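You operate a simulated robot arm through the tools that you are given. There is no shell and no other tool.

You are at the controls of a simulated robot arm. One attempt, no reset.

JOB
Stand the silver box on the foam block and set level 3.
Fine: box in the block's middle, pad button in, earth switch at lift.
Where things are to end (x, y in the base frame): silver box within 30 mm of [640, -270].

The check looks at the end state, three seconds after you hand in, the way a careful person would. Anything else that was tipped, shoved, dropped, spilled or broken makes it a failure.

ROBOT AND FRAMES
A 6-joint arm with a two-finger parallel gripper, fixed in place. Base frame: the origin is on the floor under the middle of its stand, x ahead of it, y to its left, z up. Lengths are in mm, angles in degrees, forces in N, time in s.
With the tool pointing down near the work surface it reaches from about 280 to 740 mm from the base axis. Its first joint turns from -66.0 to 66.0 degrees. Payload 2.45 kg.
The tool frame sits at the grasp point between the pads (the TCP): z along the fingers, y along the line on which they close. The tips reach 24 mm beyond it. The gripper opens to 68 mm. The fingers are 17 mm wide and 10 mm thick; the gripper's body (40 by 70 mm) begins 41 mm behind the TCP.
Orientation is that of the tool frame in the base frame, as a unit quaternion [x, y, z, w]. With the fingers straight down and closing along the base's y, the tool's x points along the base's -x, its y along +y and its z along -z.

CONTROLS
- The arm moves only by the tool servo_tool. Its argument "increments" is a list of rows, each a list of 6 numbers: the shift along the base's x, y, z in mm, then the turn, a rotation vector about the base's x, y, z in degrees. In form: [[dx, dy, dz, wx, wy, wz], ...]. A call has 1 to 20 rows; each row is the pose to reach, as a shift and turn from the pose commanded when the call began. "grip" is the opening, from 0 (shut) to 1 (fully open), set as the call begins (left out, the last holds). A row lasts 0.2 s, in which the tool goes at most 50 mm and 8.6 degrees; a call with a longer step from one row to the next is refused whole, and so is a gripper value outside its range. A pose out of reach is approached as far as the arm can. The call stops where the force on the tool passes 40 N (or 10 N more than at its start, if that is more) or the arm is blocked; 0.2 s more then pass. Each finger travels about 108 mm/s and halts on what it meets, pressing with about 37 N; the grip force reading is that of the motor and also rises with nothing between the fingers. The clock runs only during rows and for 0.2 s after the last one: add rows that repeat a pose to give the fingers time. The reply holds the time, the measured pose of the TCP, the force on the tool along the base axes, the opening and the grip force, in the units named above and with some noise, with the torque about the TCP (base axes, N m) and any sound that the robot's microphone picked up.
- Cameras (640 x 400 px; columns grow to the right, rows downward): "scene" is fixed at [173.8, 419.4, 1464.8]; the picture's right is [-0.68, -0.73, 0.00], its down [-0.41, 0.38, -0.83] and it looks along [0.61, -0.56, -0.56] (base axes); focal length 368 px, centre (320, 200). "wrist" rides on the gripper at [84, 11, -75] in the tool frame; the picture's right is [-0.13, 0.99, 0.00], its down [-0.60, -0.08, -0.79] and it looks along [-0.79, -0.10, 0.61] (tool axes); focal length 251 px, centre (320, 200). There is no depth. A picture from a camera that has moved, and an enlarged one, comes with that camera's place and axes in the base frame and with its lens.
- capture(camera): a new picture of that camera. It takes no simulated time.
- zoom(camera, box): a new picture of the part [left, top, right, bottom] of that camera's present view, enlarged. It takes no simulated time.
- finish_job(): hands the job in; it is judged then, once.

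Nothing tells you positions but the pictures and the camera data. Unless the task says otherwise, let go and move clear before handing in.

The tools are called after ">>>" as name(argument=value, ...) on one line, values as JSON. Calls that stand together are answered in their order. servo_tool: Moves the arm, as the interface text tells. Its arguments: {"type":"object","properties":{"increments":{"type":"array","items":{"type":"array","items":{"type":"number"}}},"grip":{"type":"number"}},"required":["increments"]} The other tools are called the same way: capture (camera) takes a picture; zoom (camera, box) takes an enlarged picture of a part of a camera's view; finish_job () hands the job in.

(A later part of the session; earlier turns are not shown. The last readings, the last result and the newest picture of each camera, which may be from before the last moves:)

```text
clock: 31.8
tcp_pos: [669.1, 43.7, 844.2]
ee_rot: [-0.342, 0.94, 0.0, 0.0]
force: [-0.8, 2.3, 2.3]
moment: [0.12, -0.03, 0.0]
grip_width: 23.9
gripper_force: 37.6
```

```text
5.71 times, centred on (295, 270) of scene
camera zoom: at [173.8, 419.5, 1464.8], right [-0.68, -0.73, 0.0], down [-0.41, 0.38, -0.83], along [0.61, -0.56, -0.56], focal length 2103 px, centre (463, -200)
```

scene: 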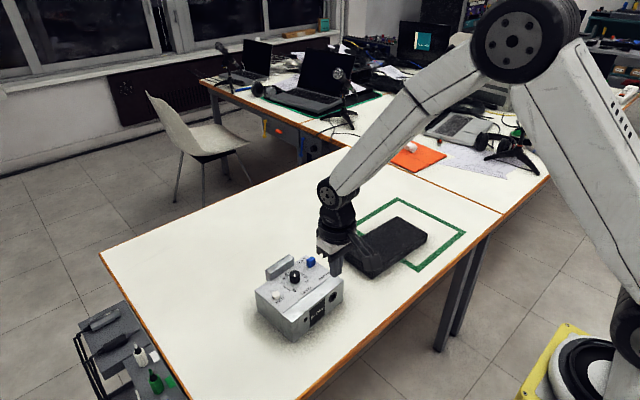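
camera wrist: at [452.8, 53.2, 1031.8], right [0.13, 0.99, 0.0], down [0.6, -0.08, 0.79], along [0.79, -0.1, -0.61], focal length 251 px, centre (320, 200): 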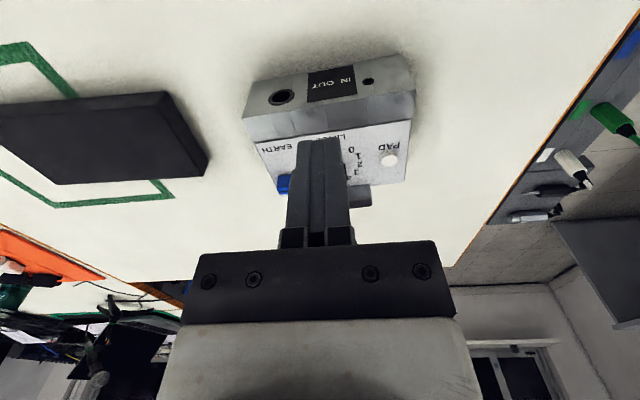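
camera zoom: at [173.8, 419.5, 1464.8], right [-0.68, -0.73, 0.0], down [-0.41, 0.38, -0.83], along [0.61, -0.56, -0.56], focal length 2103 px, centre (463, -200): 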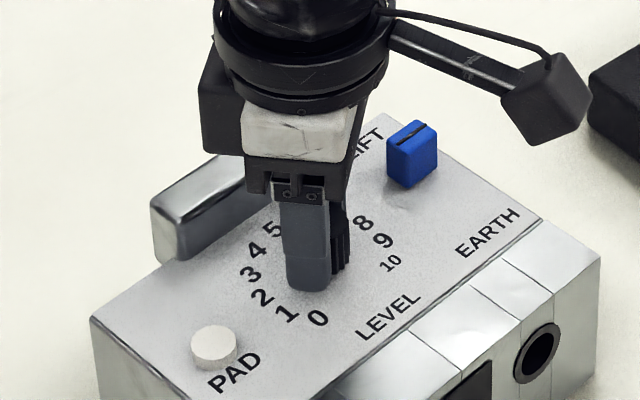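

The fingers hold the knob at 23.9 mm with the pointer still at 0. I'll turn it clockwise (−z) by 40° first and check that it follows.

>>> servo_tool(increments=[[0, 0, 0, 0, 0, -4], [0, 0, 0, 0, 0, -9], [0, 0, 0, 0, 0, -14], [0, 0, 0, 0, 0, -19], [0, 0, 0, 0, 0, -24], [0, 0, 0, 0, 0, -29], [0, 0, 0, 0, 0, -34], [0, 0, 0, 0, 0, -40], [0, 0, 0, 0, 0, -40]])

>>> zoom(camera="wrist", box=[220, 60, 440, 240])

>>> zoom(camera="scene", box=[245, 235, 345, 305])

```text
clock: 33.8
tcp_pos: [670.0, 43.7, 845.2]
ee_rot: [0.001, 1.0, 0.0, 0.0]
force: [-4.1, -2.4, 6.4]
moment: [-0.08, -0.06, 0.03]
grip_width: 24.1
gripper_force: 36.9
```

```text
2.22 times, centred on (330, 150) of wrist
camera zoom: at [585.1, 55.3, 919.4], right [0.13, 0.99, 0.0], down [0.6, -0.08, 0.79], along [0.79, -0.1, -0.61], focal length 559 px, centre (298, 311)
```

zoom: 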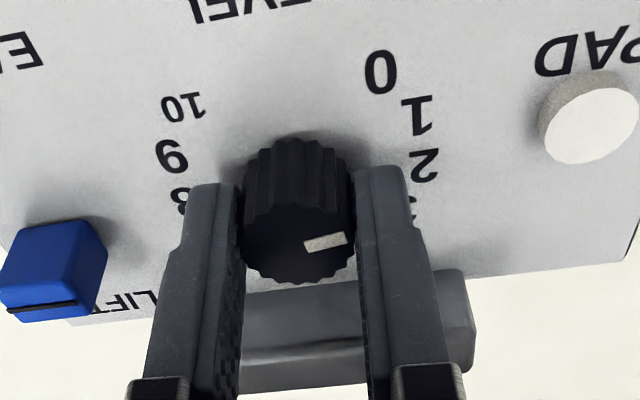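

```text
5.71 times, centred on (295, 270) of scene
camera zoom: at [173.6, 419.4, 1464.9], right [-0.68, -0.73, 0.0], down [-0.41, 0.38, -0.83], along [0.61, -0.56, -0.56], focal length 2103 px, centre (463, -200)
```

zoom: 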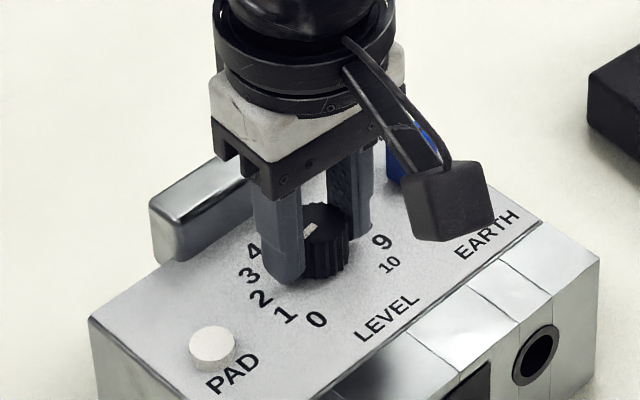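

The knob follows the gripper exactly and the box stays put. I'll turn the remaining 41° to reach 3.

>>> servo_tool(increments=[[0, 0, 0, 0, 0, -5], [0, 0, 0, 0, 0, -10], [0, 0, 0, 0, 0, -15], [0, 0, 0, 0, 0, -20], [0, 0, 0, 0, 0, -25], [0, 0, 0, 0, 0, -30], [0, 0, 0, 0, 0, -35], [0, 0, 0, 0, 0, -41], [0, 0, 0, 0, 0, -41], [0, 0, 0, 0, 0, -41]])

>>> zoom(camera="wrist", box=[220, 60, 440, 240])

>>> zoom(camera="scene", box=[245, 235, 345, 305])

```text
clock: 36.0
tcp_pos: [670.2, 42.8, 845.2]
ee_rot: [0.351, 0.936, 0.0, 0.0]
force: [1.5, 0.5, -0.6]
moment: [-0.04, -0.16, -0.03]
grip_width: 23.7
gripper_force: 36.8
```

```text
2.22 times, centred on (330, 150) of wrist
camera zoom: at [612.8, 107.9, 919.3], right [0.75, 0.66, 0.0], down [0.4, -0.46, 0.79], along [0.53, -0.59, -0.61], focal length 559 px, centre (298, 311)
```

zoom: 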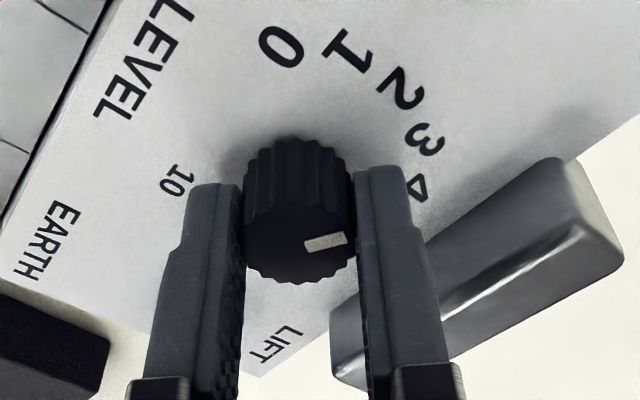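

```text
5.71 times, centred on (295, 270) of scene
camera zoom: at [173.9, 419.5, 1464.8], right [-0.68, -0.73, 0.0], down [-0.41, 0.38, -0.83], along [0.61, -0.56, -0.56], focal length 2103 px, centre (463, -200)
```

zoom: 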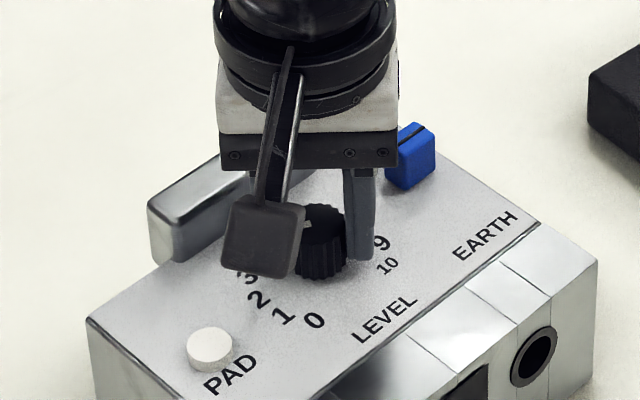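

The knob went round with the grip and the pointer should be close to 3. I'll open just slightly (the handle is near), rise straight up, and check the pointer.

>>> servo_tool(increments=[[0, 0, 0, 0, 0, 0], [0, 0, 0, 0, 0, 0], [0, 0, 8, 0, 0, 0], [0, 0, 20, 0, 0, 0], [0, 0, 35, 0, 0, 0], [0, 0, 55, 0, 0, 0], [0, 0, 75, 0, 0, 0], [-20, 0, 95, 0, 0, 6], [-50, 0, 110, 0, 0, 14], [-80, 0, 120, 0, 0, 22], [-105, 0, 125, 0, 0, 30], [-125, 0, 130, 0, 0, 36], [-140, 0, 130, 0, 0, 41], [-140, 0, 130, 0, 0, 41]], grip=0.56)

>>> zoom(camera="scene", box=[265, 250, 325, 300])

>>> capture(camera="wrist")

>>> zoom(camera="wrist", box=[270, 110, 390, 210])

```text
clock: 39.0
tcp_pos: [528.5, 44.4, 976.5]
ee_rot: [-0.001, 1.0, 0.0, 0.0]
force: [-1.0, 1.0, 0.8]
moment: [0.01, -0.02, 0.0]
grip_width: 38.4
gripper_force: 0.1
```

```text
8.00 times, centred on (295, 275) of scene
camera zoom: at [173.8, 419.4, 1464.8], right [-0.68, -0.73, 0.0], down [-0.41, 0.38, -0.83], along [0.61, -0.56, -0.56], focal length 2944 px, centre (520, -400)
```

zoom: 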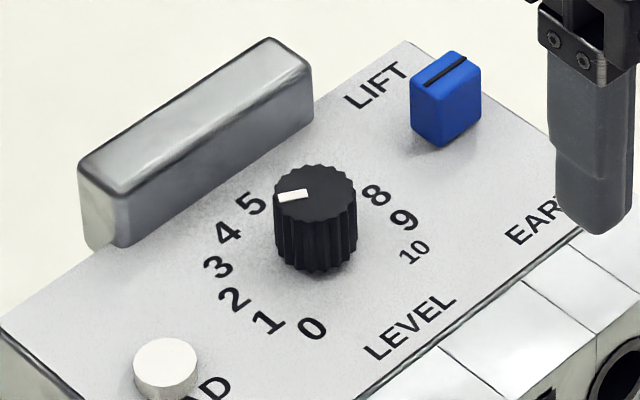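

```text
taken
camera wrist: at [443.8, 55.5, 1050.6], right [0.13, 0.99, 0.0], down [0.6, -0.08, 0.79], along [0.79, -0.1, -0.61], focal length 251 px, centre (320, 200)
```

wrist: 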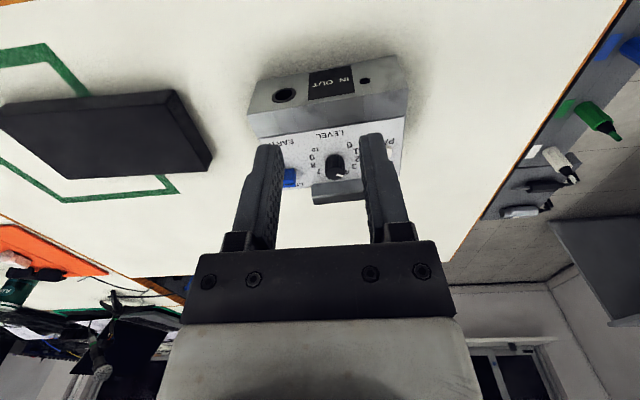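

```text
4.00 times, centred on (330, 160) of wrist
camera zoom: at [443.8, 55.5, 1050.6], right [0.13, 0.99, 0.0], down [0.6, -0.08, 0.79], along [0.79, -0.1, -0.61], focal length 1006 px, centre (280, 360)
```

zoom: 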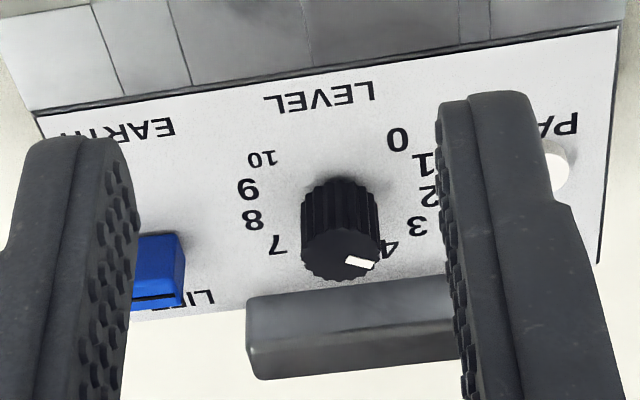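

The pointer now reads about 58° against 57.4° for the printed 3, so level 3 is set. Next I'll go above the rear handle bar with the fingers turned to close across it, and look before lowering.

>>> servo_tool(increments=[[15, 0, 0, 0, 0, 8], [30, 0, 0, 0, 0, 16], [45, 0, 0, 0, 0, 24], [60, 0, -5, 0, 0, 32], [75, 0, -10, 0, 0, 40], [90, 0, -18, 0, 0, 48], [105, 0, -26, 0, 0, 56], [120, 1, -36, 0, 0, 64], [138, 1, -46, 0, 0, 72], [156, 2, -58, 0, 0, 80], [174, 2, -70, 0, 0, 88], [188.5, 2.5, -78, 0, 0, 93.7], [188.5, 2.5, -82, 0, 0, 93.7], [188.5, 2.5, -82, 0, 0, 93.7]], grip=0.56)

>>> capture(camera="wrist")

>>> zoom(camera="wrist", box=[220, 60, 440, 240])

>>> zoom(camera="scene", box=[245, 225, 345, 295])

```text
clock: 42.0
tcp_pos: [718.4, 44.4, 891.5]
ee_rot: [0.73, -0.684, 0.0, 0.0]
force: [0.1, 0.2, 0.4]
moment: [0.01, -0.01, -0.01]
grip_width: 38.3
gripper_force: 0.2
```

```text
taken
camera wrist: at [711.7, -38.8, 966.4], right [-1.0, 0.06, 0.0], down [0.04, 0.61, 0.79], along [0.05, 0.79, -0.61], focal length 251 px, centre (320, 200)
```

wrist: 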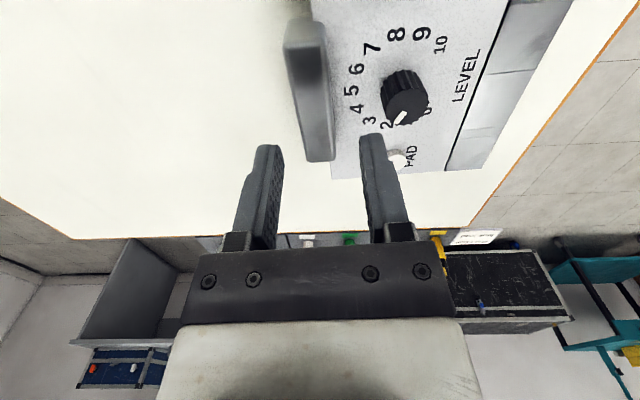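

```text
2.22 times, centred on (330, 150) of wrist
camera zoom: at [711.7, -38.8, 966.4], right [-1.0, 0.06, 0.0], down [0.04, 0.61, 0.79], along [0.05, 0.79, -0.61], focal length 559 px, centre (298, 311)
```

zoom: 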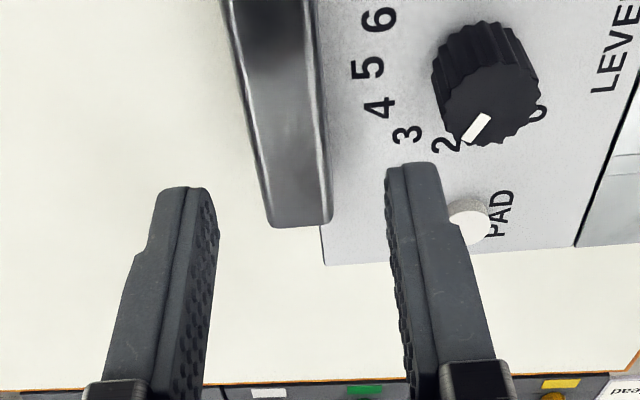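

```text
5.71 times, centred on (295, 260) of scene
camera zoom: at [173.8, 419.4, 1464.8], right [-0.68, -0.73, 0.0], down [-0.41, 0.38, -0.83], along [0.61, -0.56, -0.56], focal length 2103 px, centre (463, -143)
```

zoom: 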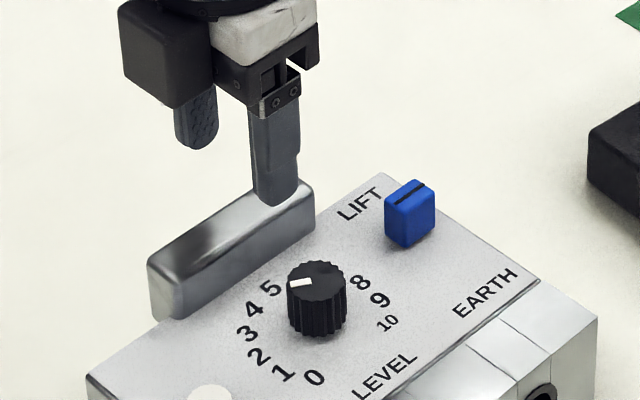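

The bar is about 3 mm further in +x than the tool axis. I'll shift by that and lower the open fingers astride the bar, stopping above the panel.

>>> servo_tool(increments=[[3.3, 1, 0, 0, 0, 0], [3.3, 1, -10, 0, 0, 0], [3.3, 1, -20, 0, 0, 0], [3.3, 1, -28, 0, 0, 0], [3.3, 1, -34, 0, 0, 0], [3.3, 1, -34, 0, 0, 0]])

>>> zoom(camera="wrist", box=[220, 60, 440, 240])

>>> zoom(camera="scene", box=[245, 225, 345, 295])

```text
clock: 43.4
tcp_pos: [721.1, 45.9, 857.1]
ee_rot: [0.73, -0.684, -0.001, -0.001]
force: [-0.3, 0.3, -0.7]
moment: [-0.04, -0.01, 0.01]
grip_width: 38.0
gripper_force: 0.1
```

```text
2.22 times, centred on (330, 150) of wrist
camera zoom: at [715.3, -37.0, 932.8], right [-1.0, 0.07, 0.0], down [0.04, 0.61, 0.79], along [0.05, 0.79, -0.61], focal length 559 px, centre (298, 311)
```

zoom: 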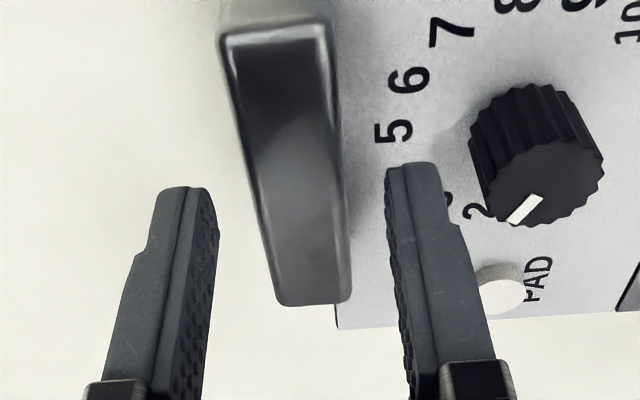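

```text
5.71 times, centred on (295, 260) of scene
camera zoom: at [173.8, 419.4, 1464.8], right [-0.68, -0.73, 0.0], down [-0.41, 0.38, -0.83], along [0.61, -0.56, -0.56], focal length 2103 px, centre (463, -143)
```

zoom: 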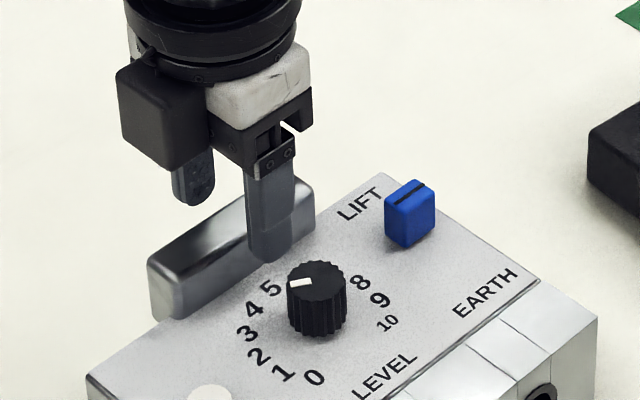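

The fingers are well centred across the bar. I'll continue down slowly until just above the panel, watching for contact.

>>> servo_tool(increments=[[0, -0.5, -5, 0, 0, 0], [0, -0.5, -10, 0, 0, 0], [0, -0.5, -13, 0, 0, 0], [0, -0.5, -15, 0, 0, 0], [0, -0.5, -15, 0, 0, 0]])

>>> zoom(camera="wrist", box=[220, 60, 440, 240])

>>> zoom(camera="scene", box=[260, 245, 320, 285])

```text
clock: 44.6
tcp_pos: [722.2, 45.5, 842.4]
ee_rot: [0.729, -0.684, 0.001, 0.0]
force: [-0.2, -0.3, 0.0]
moment: [0.03, -0.01, 0.02]
grip_width: 38.2
gripper_force: 0.0
```

```text
2.22 times, centred on (330, 150) of wrist
camera zoom: at [715.3, -37.4, 917.8], right [-1.0, 0.07, 0.0], down [0.04, 0.61, 0.79], along [0.05, 0.79, -0.61], focal length 559 px, centre (298, 311)
```

zoom: 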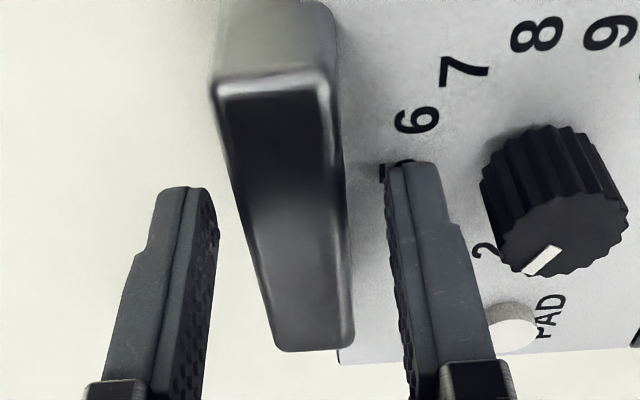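

```text
10.00 times, centred on (290, 265) of scene
camera zoom: at [173.8, 419.4, 1464.8], right [-0.68, -0.73, 0.0], down [-0.41, 0.38, -0.83], along [0.61, -0.56, -0.56], focal length 3680 px, centre (620, -450)
```

zoom: 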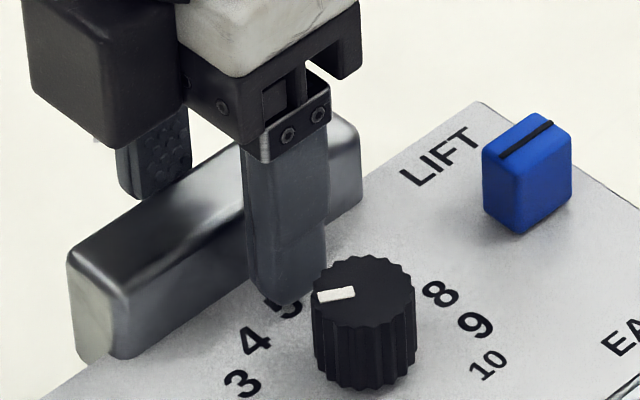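

>>> servo_tool(increments=[[0, 0, -1, 0, 0, 0], [0, 0, -2, 0, 0, 0], [0, 0, -2, 0, 0, 0]])

```text
clock: 45.4
tcp_pos: [722.1, 45.9, 840.8]
ee_rot: [0.73, -0.684, 0.0, 0.0]
force: [-0.8, -0.6, 0.1]
moment: [-0.03, 0.02, -0.01]
grip_width: 38.0
gripper_force: 0.1
```

>>> servo_tool(increments=[[0, 0, -1, 0, 0, 0], [0, 0, -2, 0, 0, 0], [0, 0, -2, 0, 0, 0]])

>>> zoom(camera="scene", box=[260, 245, 320, 285])

```text
clock: 46.2
tcp_pos: [723.1, 46.7, 838.4]
ee_rot: [0.729, -0.684, 0.0, 0.0]
force: [0.3, 0.2, 0.5]
moment: [-0.02, -0.01, 0.02]
grip_width: 37.9
gripper_force: 0.1
```

```text
10.00 times, centred on (290, 265) of scene
camera zoom: at [173.8, 419.4, 1464.8], right [-0.68, -0.73, 0.0], down [-0.41, 0.38, -0.83], along [0.61, -0.56, -0.56], focal length 3680 px, centre (620, -450)
```

zoom: 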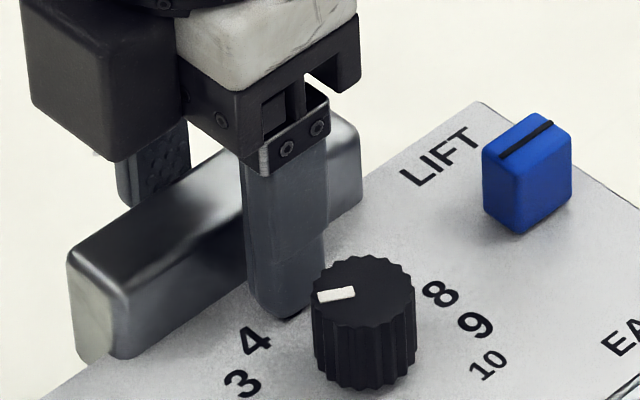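

>>> servo_tool(increments=[[0, 0, -1, 0, 0, 0], [0, 0, -1.5, 0, 0, 0], [0, 0, -1.5, 0, 0, 0]])

```text
clock: 47.0
tcp_pos: [720.9, 47.2, 837.2]
ee_rot: [0.73, -0.684, 0.0, 0.001]
force: [0.1, -0.2, 0.2]
moment: [0.01, 0.0, 0.03]
grip_width: 38.1
gripper_force: 0.1
```

The overlap with the bar is now over 20 mm, so I'll close on it here.

>>> servo_tool(increments=[[0, 0, 0, 0, 0, 0], [0, 0, 0, 0, 0, 0], [0, 0, 0, 0, 0, 0]], grip=0.1)

>>> zoom(camera="wrist", box=[220, 60, 440, 240])

>>> zoom(camera="scene", box=[245, 235, 345, 305])

```text
clock: 47.8
tcp_pos: [721.2, 46.6, 837.8]
ee_rot: [0.73, -0.684, 0.0, 0.0]
force: [-0.2, 0.7, 0.3]
moment: [0.1, 0.03, -0.2]
grip_width: 21.8
gripper_force: 36.6
```

```text
2.22 times, centred on (330, 150) of wrist
camera zoom: at [715.3, -36.9, 912.3], right [-1.0, 0.07, 0.0], down [0.04, 0.61, 0.79], along [0.05, 0.79, -0.61], focal length 559 px, centre (298, 311)
```

zoom: 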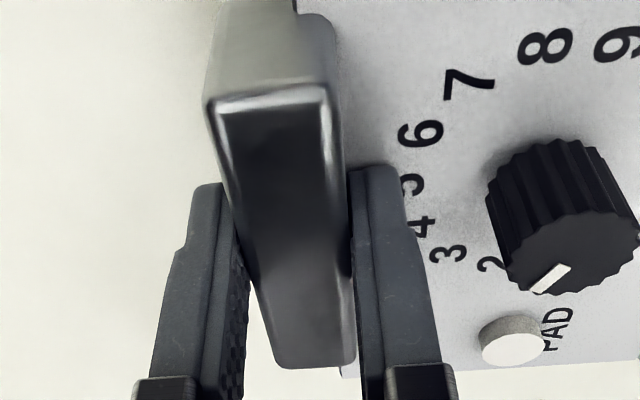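

```text
5.71 times, centred on (295, 270) of scene
camera zoom: at [173.8, 419.5, 1464.8], right [-0.68, -0.73, 0.0], down [-0.41, 0.38, -0.83], along [0.61, -0.56, -0.56], focal length 2103 px, centre (463, -200)
```

zoom: 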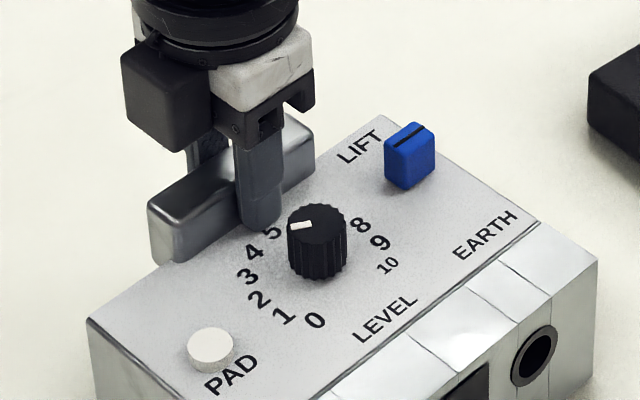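

The handle is gripped at 21.8 mm with full force. I'll lift a little and check the weight and tilt.

>>> servo_tool(increments=[[0, 0, 2, 0, 0, 0], [0, 0, 5, 0, 0, 0], [0, 0, 8, 0, 0, 0], [0, 0, 12, 0, 0, 0], [0, 0, 12, 0, 0, 0]])

>>> zoom(camera="wrist", box=[220, 60, 440, 240])

>>> zoom(camera="scene", box=[235, 225, 365, 355])

```text
clock: 49.0
tcp_pos: [720.9, 45.3, 849.5]
ee_rot: [0.73, -0.684, 0.0, 0.0]
force: [-0.2, 0.4, -5.0]
moment: [0.02, -0.31, 0.0]
grip_width: 21.8
gripper_force: 36.6
```

```text
2.22 times, centred on (330, 150) of wrist
camera zoom: at [715.2, -37.1, 923.8], right [-1.0, 0.07, 0.0], down [0.04, 0.61, 0.79], along [0.05, 0.79, -0.61], focal length 559 px, centre (298, 311)
```

zoom: 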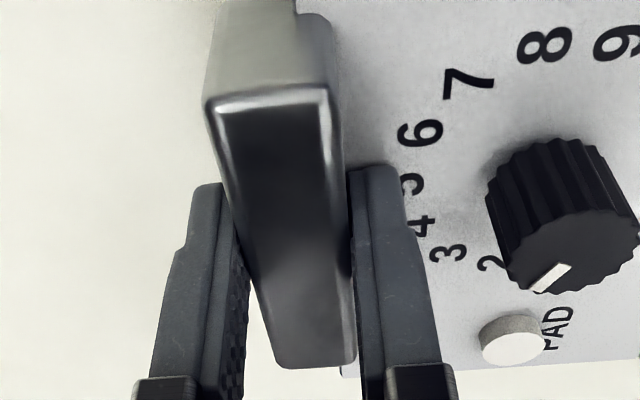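

```text
3.08 times, centred on (300, 290) of scene
camera zoom: at [173.9, 419.5, 1464.8], right [-0.68, -0.73, 0.0], down [-0.41, 0.38, -0.83], along [0.61, -0.56, -0.56], focal length 1132 px, centre (382, -77)
```

zoom: 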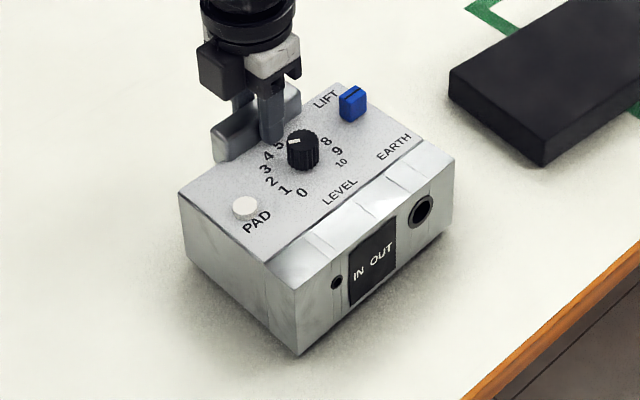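

The box weighs about 5 N and hangs level with no slip. I'll raise it well clear of everything first.

>>> servo_tool(increments=[[0, 0, 8, 0, 0, 0], [0, 0, 20, 0, 0, 0], [0, 0, 35, 0, 0, 0], [0, 0, 50, 0, 0, 0], [0, 0, 65, 0, 0, 0], [0, 0, 80, 0, 0, 0], [0, 0, 95, 0, 0, 0], [0, 0, 105, 0, 0, 0], [0, 0, 110, 0, 0, 0], [0, 0, 110, 0, 0, 0]])

>>> capture(camera="scene")

>>> capture(camera="wrist")

```text
clock: 51.2
tcp_pos: [720.9, 46.1, 960.6]
ee_rot: [0.729, -0.684, 0.001, 0.0]
force: [0.0, -0.5, -4.6]
moment: [0.02, -0.28, -0.02]
grip_width: 21.8
gripper_force: 37.0
```

```text
taken
```

scene: 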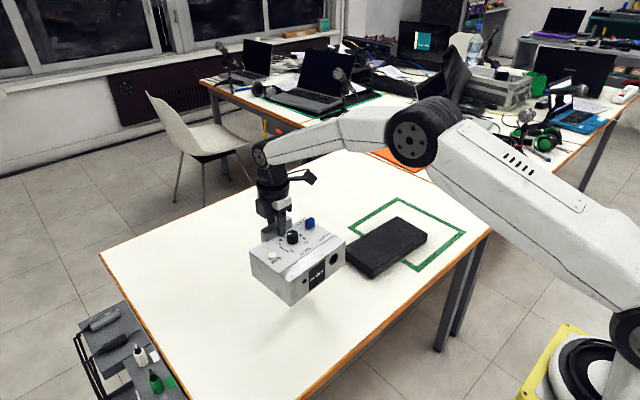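

```text
taken
camera wrist: at [715.1, -37.2, 1034.8], right [-1.0, 0.07, 0.0], down [0.04, 0.61, 0.79], along [0.05, 0.79, -0.61], focal length 251 px, centre (320, 200)
```

wrist: 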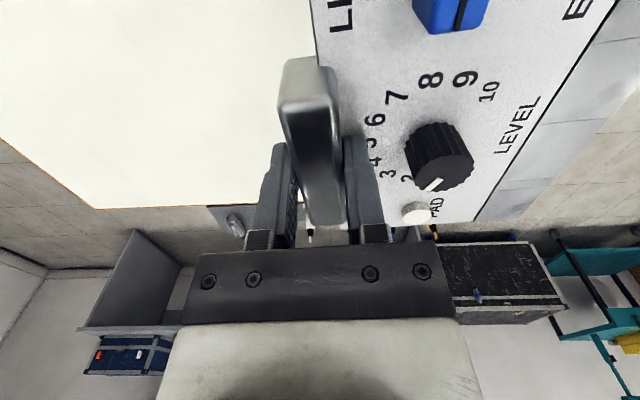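

Carried level and clear. To keep the handle within reach at the block, I'll turn the box about 186° clockwise on the way, so the handle ends up on the robot's side; first half now.

>>> servo_tool(increments=[[-2.4, -5, 0, 0, 0, -3], [-6.5, -13.4, 0, 0, 0, -8], [-10.5, -21.8, 0, 0, 0, -13], [-14.5, -30.2, 0, 0, 0, -18], [-19.4, -40.3, 0, 0, 0, -24], [-24.2, -50.3, 0, 0, 0, -30], [-29, -60.4, 0, 0, 0, -36], [-33.9, -70.5, 0, 0, 0, -42], [-38.7, -80.5, 0, 0, 0, -48], [-43.6, -90.6, 0, 0, 0, -54], [-48.4, -100.6, 0, 0, 0, -60], [-53.2, -110.7, 0, 0, 0, -66], [-58.1, -120.8, 0, 0, 0, -72], [-62.9, -130.8, 0, 0, 0, -78], [-67.7, -140.9, 0, 0, 0, -84], [-71.8, -149.2, 0, 0, 0, -89], [-75, -156, 0, 0, 0, -93], [-75, -156, 0, 0, 0, -93]])

>>> capture(camera="scene")

>>> capture(camera="wrist")

```text
clock: 55.0
tcp_pos: [647.5, -109.4, 959.6]
ee_rot: [-0.006, 1.0, 0.0, 0.001]
force: [-0.4, -0.2, -4.6]
moment: [-0.3, 0.06, 0.02]
grip_width: 21.7
gripper_force: 36.8
```

```text
taken
```

scene: 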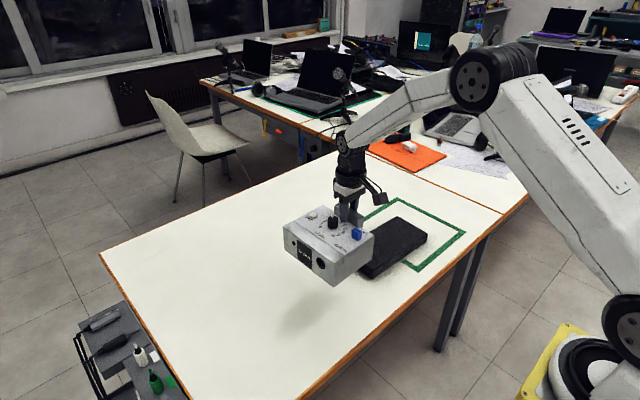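

```text
taken
camera wrist: at [561.4, -99.4, 1034.7], right [0.12, 0.99, 0.0], down [0.6, -0.07, 0.79], along [0.79, -0.09, -0.61], focal length 251 px, centre (320, 200)
```

wrist: 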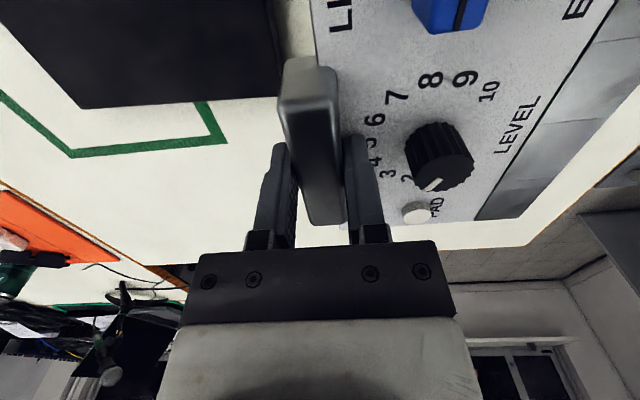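

Half way, everything steady. Now the second half of the turn, to above the block.

>>> servo_tool(increments=[[-2.4, -5, 0, 0, 0, -3], [-6.5, -13.4, 0, 0, 0, -8], [-10.5, -21.8, 0, 0, 0, -13], [-14.5, -30.2, 0, 0, 0, -18], [-19.4, -40.3, 0, 0, 0, -24], [-24.2, -50.3, 0, 0, 0, -30], [-29, -60.4, 0, 0, 0, -36], [-33.9, -70.5, 0, 0, 0, -42], [-38.7, -80.5, 0, 0, 0, -48], [-43.6, -90.6, 0, 0, 0, -54], [-48.4, -100.6, 0, 0, 0, -60], [-53.2, -110.7, 0, 0, 0, -66], [-58.1, -120.8, 0, 0, 0, -72], [-62.9, -130.8, 0, 0, 0, -78], [-67.7, -140.9, 0, 0, 0, -84], [-71.8, -149.2, 0, 0, 0, -89], [-75, -157, 0, 0, 0, -93.3], [-75, -157, 0, 0, 0, -93.3]])

>>> capture(camera="scene")

>>> capture(camera="wrist")

```text
clock: 58.8
tcp_pos: [571.1, -265.7, 958.7]
ee_rot: [0.724, 0.69, 0.0, 0.001]
force: [-0.2, -0.1, -4.1]
moment: [-0.03, 0.31, -0.01]
grip_width: 22.0
gripper_force: 36.2
```

```text
taken
```

scene: 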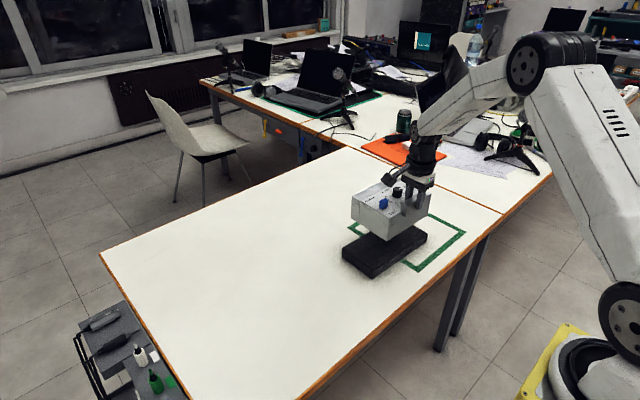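

```text
taken
camera wrist: at [585.8, -182.4, 1034.1], right [0.98, -0.18, 0.0], down [-0.11, -0.6, 0.79], along [-0.14, -0.78, -0.61], focal length 251 px, centre (320, 200)
```

wrist: 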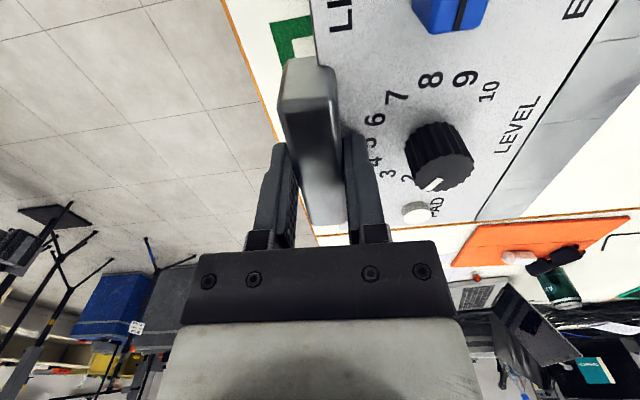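

Box is above the block with the handle facing the robot. I'll lower to a little above contact and check the alignment over the block.

>>> servo_tool(increments=[[0, 0, -8, 0, 0, 0], [0, 0, -18, 0, 0, 0], [0, 0, -28, 0, 0, 0], [0, 0, -38, 0, 0, 0], [0, 0, -48, 0, 0, 0], [0, 0, -57, 0, 0, 0], [0, 0, -64, 0, 0, 0], [0, 0, -69, 0, 0, 0], [0, 0, -69, 0, 0, 0]])

>>> zoom(camera="scene", box=[320, 160, 480, 290])

>>> capture(camera="wrist")

```text
clock: 60.8
tcp_pos: [572.1, -268.4, 891.1]
ee_rot: [0.723, 0.69, -0.001, 0.0]
force: [-0.2, 0.1, -5.0]
moment: [0.04, 0.27, 0.0]
grip_width: 21.8
gripper_force: 36.7
```

```text
3.08 times, centred on (400, 225) of scene
camera zoom: at [173.9, 419.4, 1464.8], right [-0.68, -0.73, 0.0], down [-0.41, 0.38, -0.83], along [0.61, -0.56, -0.56], focal length 1132 px, centre (74, 123)
```

zoom: 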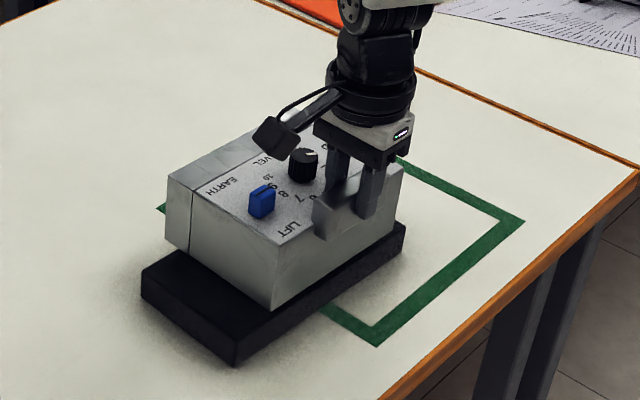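

```text
taken
camera wrist: at [586.2, -183.0, 965.4], right [0.98, -0.17, 0.0], down [-0.11, -0.6, 0.79], along [-0.14, -0.78, -0.61], focal length 251 px, centre (320, 200)
```

wrist: 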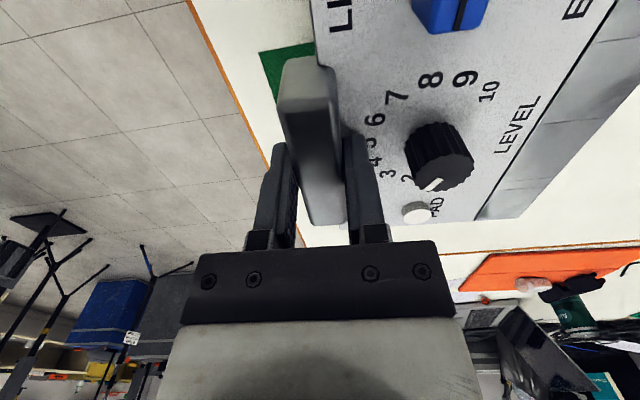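

>>> zoom(camera="scene", box=[350, 200, 430, 285])

>>> zoom(camera="wrist", box=[230, 0, 430, 140])

```text
4.71 times, centred on (390, 242) of scene
camera zoom: at [173.9, 419.4, 1464.8], right [-0.68, -0.73, 0.0], down [-0.41, 0.38, -0.83], along [0.61, -0.56, -0.56], focal length 1732 px, centre (-9, 0)
```

zoom: 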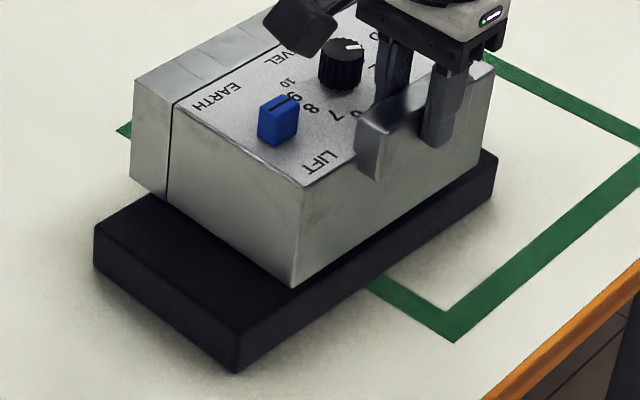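

```text
2.86 times, centred on (330, 70) of wrist
camera zoom: at [586.2, -183.0, 965.4], right [0.98, -0.17, 0.0], down [-0.11, -0.6, 0.79], along [-0.14, -0.78, -0.61], focal length 718 px, centre (291, 571)
```

zoom: 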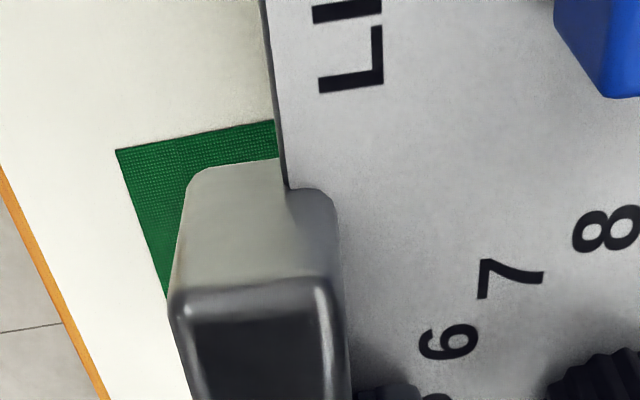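

The box is centred over the block to within a few millimetres, so I'll lower it slowly until the block takes the weight.

>>> servo_tool(increments=[[0, 0, -3, 0, 0, 0], [0, 0, -6, 0, 0, 0], [0, 0, -9, 0, 0, 0], [0, 0, -12, 0, 0, 0], [0, 0, -12, 0, 0, 0]])

>>> zoom(camera="scene", box=[350, 200, 430, 285])

```text
clock: 62.0
tcp_pos: [570.2, -266.5, 878.9]
ee_rot: [0.723, 0.691, 0.0, -0.001]
force: [-0.7, -0.5, -4.7]
moment: [0.02, 0.32, -0.02]
grip_width: 21.9
gripper_force: 37.1
```

```text
4.71 times, centred on (390, 242) of scene
camera zoom: at [173.9, 419.4, 1464.8], right [-0.68, -0.73, 0.0], down [-0.41, 0.38, -0.83], along [0.61, -0.56, -0.56], focal length 1732 px, centre (-9, 0)
```

zoom: 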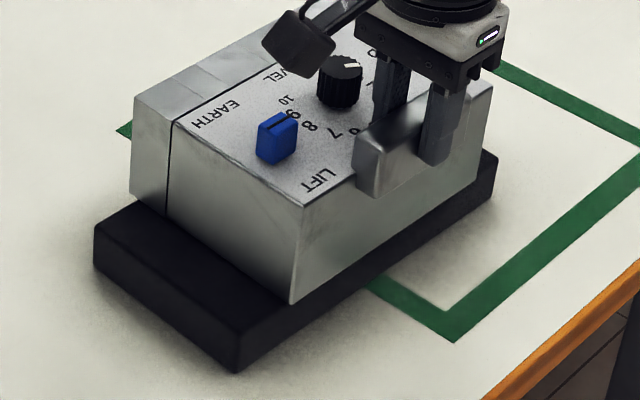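

>>> servo_tool(increments=[[3, -1, -1, 0, 0, 0], [3, -1, -2, 0, 0, 0], [3, -1, -3, 0, 0, 0], [3, -1, -4, 0, 0, 0], [3, -1, -4, 0, 0, 0]])

```text
clock: 63.2
tcp_pos: [575.3, -269.3, 874.0]
ee_rot: [0.723, 0.691, -0.001, 0.0]
force: [-0.4, 1.9, -5.0]
moment: [0.01, 0.29, -0.01]
grip_width: 21.8
gripper_force: 37.1
```

>>> servo_tool(increments=[[0, 0, -1, 0, 0, 0], [0, 0, -2, 0, 0, 0], [0, 0, -2, 0, 0, 0]])

```text
clock: 64.0
tcp_pos: [574.9, -269.1, 872.4]
ee_rot: [0.723, 0.691, 0.001, 0.0]
force: [-0.7, 0.6, -4.7]
moment: [0.0, 0.26, 0.01]
grip_width: 22.1
gripper_force: 37.1
```

>>> servo_tool(increments=[[0, 0, -1, 0, 0, 0], [0, 0, -2, 0, 0, 0], [0, 0, -2, 0, 0, 0]])

>>> zoom(camera="scene", box=[350, 200, 430, 285])

```text
clock: 64.8
tcp_pos: [573.9, -268.6, 872.0]
ee_rot: [0.723, 0.691, 0.0, 0.0]
force: [-7.3, 2.9, 10.9]
moment: [0.11, 0.1, 0.0]
grip_width: 21.8
gripper_force: 36.7
```

```text
4.71 times, centred on (390, 242) of scene
camera zoom: at [173.4, 419.6, 1464.8], right [-0.68, -0.73, 0.0], down [-0.41, 0.38, -0.83], along [0.61, -0.56, -0.56], focal length 1732 px, centre (-9, 0)
```

zoom: 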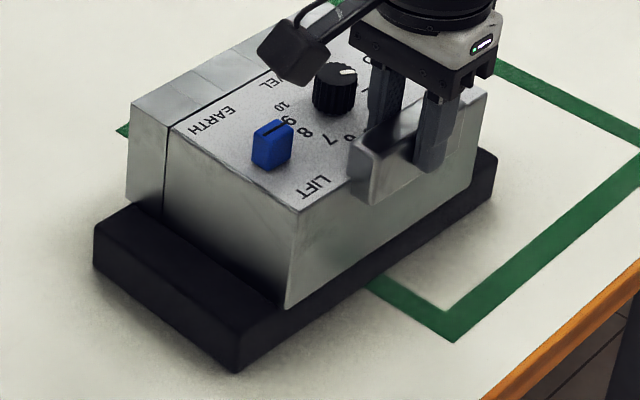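

Contact: the block now carries the box. I'll ease off 1 mm and then open the fingers slightly, without moving sideways.

>>> servo_tool(increments=[[0, 0, 1.2, 0, 0, 0], [0, 0, 1.2, 0, 0, 0]])

```text
clock: 65.4
tcp_pos: [573.8, -267.5, 871.0]
ee_rot: [0.723, 0.691, 0.0, 0.0]
force: [-3.6, -3.2, 1.1]
moment: [0.1, 0.08, -0.07]
grip_width: 21.7
gripper_force: 36.7
```

>>> servo_tool(increments=[[0, 0, 0, 0, 0, 0], [0, 0, 0, 0, 0, 0], [0, 0, 0, 0, 0, 0]], grip=0.52)

>>> zoom(camera="scene", box=[350, 200, 430, 285])

>>> zoom(camera="wrist", box=[220, 0, 500, 240])

```text
clock: 66.2
tcp_pos: [573.4, -268.8, 871.9]
ee_rot: [0.723, 0.691, 0.001, 0.0]
force: [0.3, 0.2, -0.4]
moment: [0.04, 0.0, -0.03]
grip_width: 35.2
gripper_force: 0.1
```

```text
4.71 times, centred on (390, 242) of scene
camera zoom: at [173.8, 419.4, 1464.8], right [-0.68, -0.73, 0.0], down [-0.41, 0.38, -0.83], along [0.61, -0.56, -0.56], focal length 1732 px, centre (-9, 0)
```

zoom: 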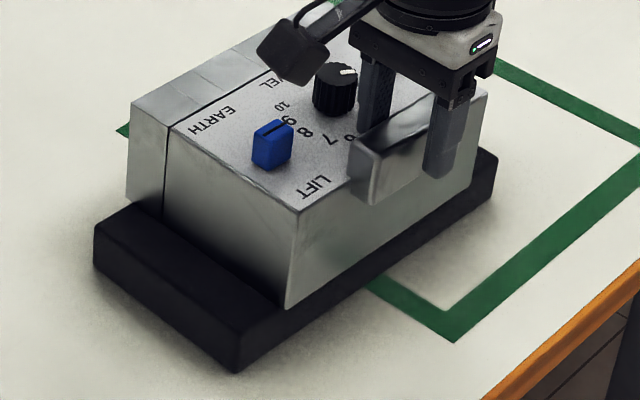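

```text
1.67 times, centred on (360, 120) of wrist
camera zoom: at [588.5, -183.1, 946.6], right [0.98, -0.17, 0.0], down [-0.11, -0.6, 0.79], along [-0.14, -0.78, -0.61], focal length 419 px, centre (253, 333)
```

zoom: 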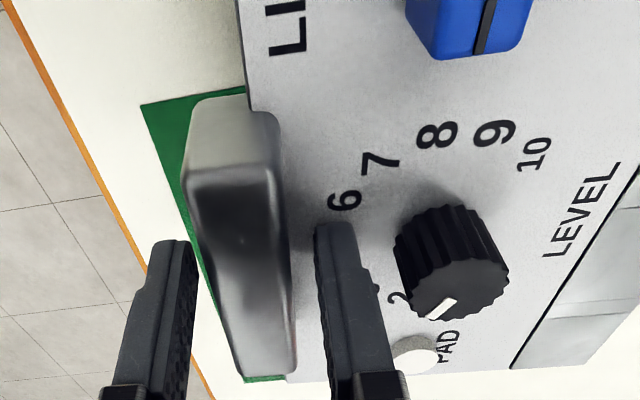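

The box stands on the block. I'll rise straight up between handle and knob, then move clear and inspect everything.

>>> servo_tool(increments=[[0, 0, 5, 0, 0, 0], [0, 0, 12, 0, 0, 0], [0, 0, 22, 0, 0, 0], [0, 0, 35, 0, 0, 0], [0, 0, 55, 0, 0, 0], [0, 0, 80, 0, 0, 0], [0, 0, 110, 0, 0, 0], [0, 0, 140, 0, 0, 0], [0, 0, 170, 0, 0, 0], [0, 0, 190, 0, 0, 0], [0, 0, 190, 0, 0, 0]])

>>> servo_tool(increments=[[-10, 10, 0, 0, 0, 6], [-20, 20, 0, 0, 0, 13], [-35, 35, 0, 0, 0, 20], [-50, 50, 0, 0, 0, 27], [-65, 70, 0, 0, 0, 34], [-80, 90, 0, 0, 0, 41], [-95, 110, 0, 0, 0, 48], [-105, 130, 0, 0, 0, 55], [-115, 150, 0, 0, 0, 62], [-120, 170, 0, 0, 0, 69], [-125, 190, 0, 0, 0, 76], [-130, 200, 0, 0, 0, 83], [-130, 210, 0, 0, 0, 90], [-130, 210, 0, 0, 0, 90]])

>>> capture(camera="scene")

>>> zoom(camera="scene", box=[330, 180, 450, 290])

>>> capture(camera="wrist")

```text
clock: 68.6
tcp_pos: [574.9, -268.3, 1063.6]
ee_rot: [0.723, 0.691, 0.001, 0.0]
force: [0.1, -0.1, 0.0]
moment: [-0.01, -0.02, -0.01]
grip_width: 35.3
gripper_force: 0.1
```

```text
clock: 71.6
tcp_pos: [446.5, -56.6, 1062.2]
ee_rot: [0.021, 1.0, 0.0, 0.0]
force: [-0.2, -0.2, 0.2]
moment: [-0.02, -0.01, 0.0]
grip_width: 35.1
gripper_force: 0.1
```

```text
taken
```

scene: 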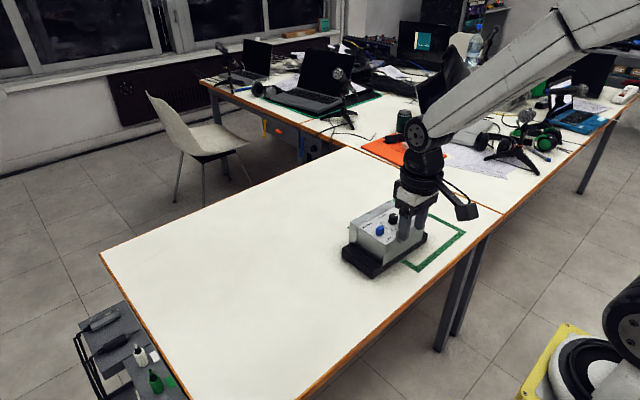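

```text
3.64 times, centred on (390, 235) of scene
camera zoom: at [173.8, 419.5, 1464.8], right [-0.68, -0.73, 0.0], down [-0.41, 0.38, -0.83], along [0.61, -0.56, -0.56], focal length 1338 px, centre (66, 73)
```

zoom: 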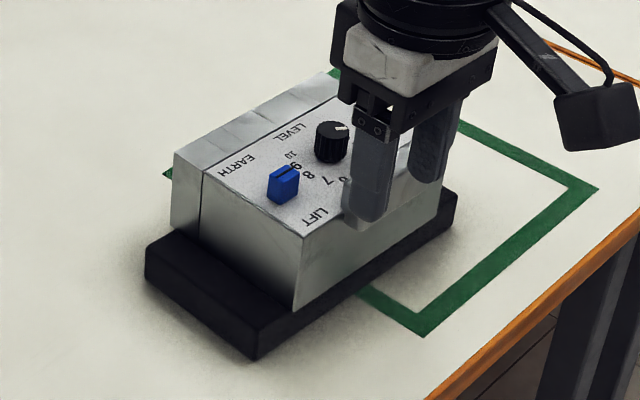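

```text
taken
camera wrist: at [361.0, -41.4, 1136.5], right [0.17, 0.98, 0.0], down [0.6, -0.11, 0.79], along [0.78, -0.14, -0.61], focal length 251 px, centre (320, 200)
```

wrist: 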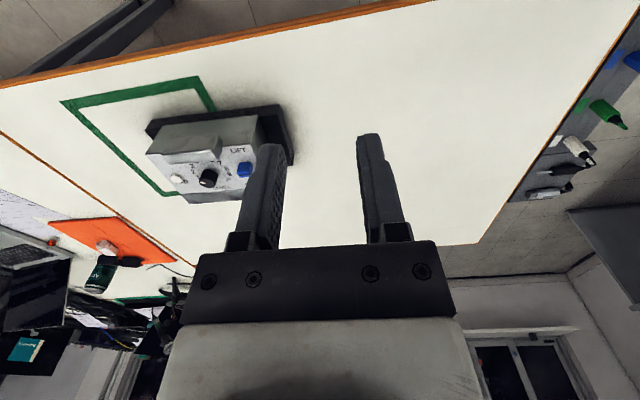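

The box stands on the block. I'll swing the arm out of the scene camera's view to verify everything, including the pointer, button and switch.

>>> servo_tool(increments=[[0, 30, 10, 0, 0, 0], [0, 65, 20, 0, 0, 0], [0, 100, 30, 0, 0, 0], [0, 135, 40, 0, 0, 0], [0, 165, 50, 0, 0, 0], [0, 190, 60, 0, 0, 0], [0, 200, 60, 0, 0, 0], [0, 200, 60, 0, 0, 0]])

>>> capture(camera="scene")

>>> zoom(camera="scene", box=[330, 180, 450, 290])

>>> zoom(camera="scene", box=[350, 195, 430, 245])

```text
clock: 73.4
tcp_pos: [442.7, 143.3, 1121.3]
ee_rot: [0.023, 1.0, -0.001, 0.0]
force: [0.1, 0.1, 0.4]
moment: [0.03, -0.02, 0.01]
grip_width: 35.5
gripper_force: 0.0
```

```text
taken
```

scene: 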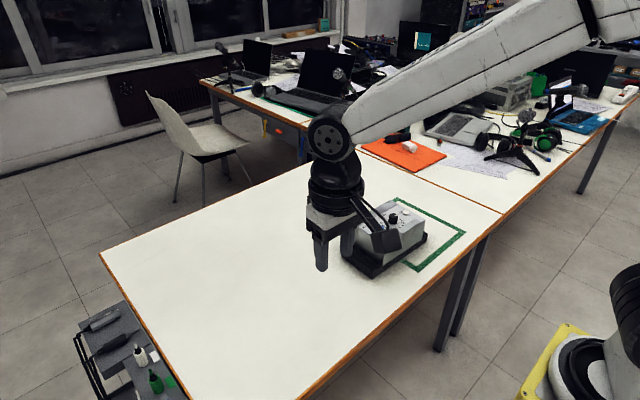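

```text
3.64 times, centred on (390, 235) of scene
camera zoom: at [173.8, 419.5, 1464.8], right [-0.68, -0.73, 0.0], down [-0.41, 0.38, -0.83], along [0.61, -0.56, -0.56], focal length 1338 px, centre (66, 73)
```

zoom: 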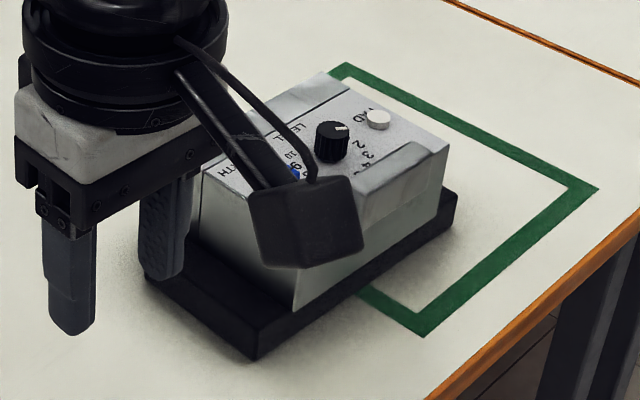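

```text
8.00 times, centred on (390, 220) of scene
camera zoom: at [173.8, 419.5, 1464.8], right [-0.68, -0.73, 0.0], down [-0.41, 0.38, -0.83], along [0.61, -0.56, -0.56], focal length 2944 px, centre (-240, 40)
```

zoom: 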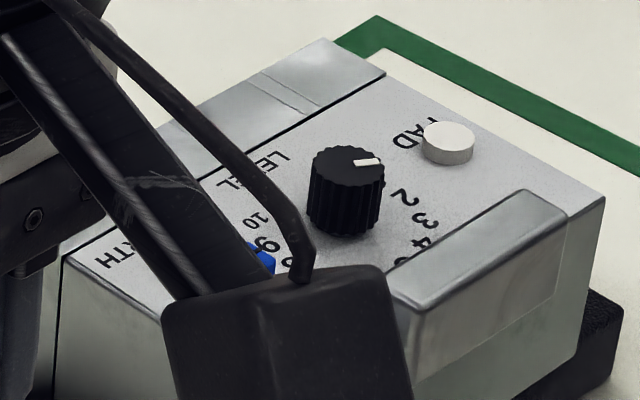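

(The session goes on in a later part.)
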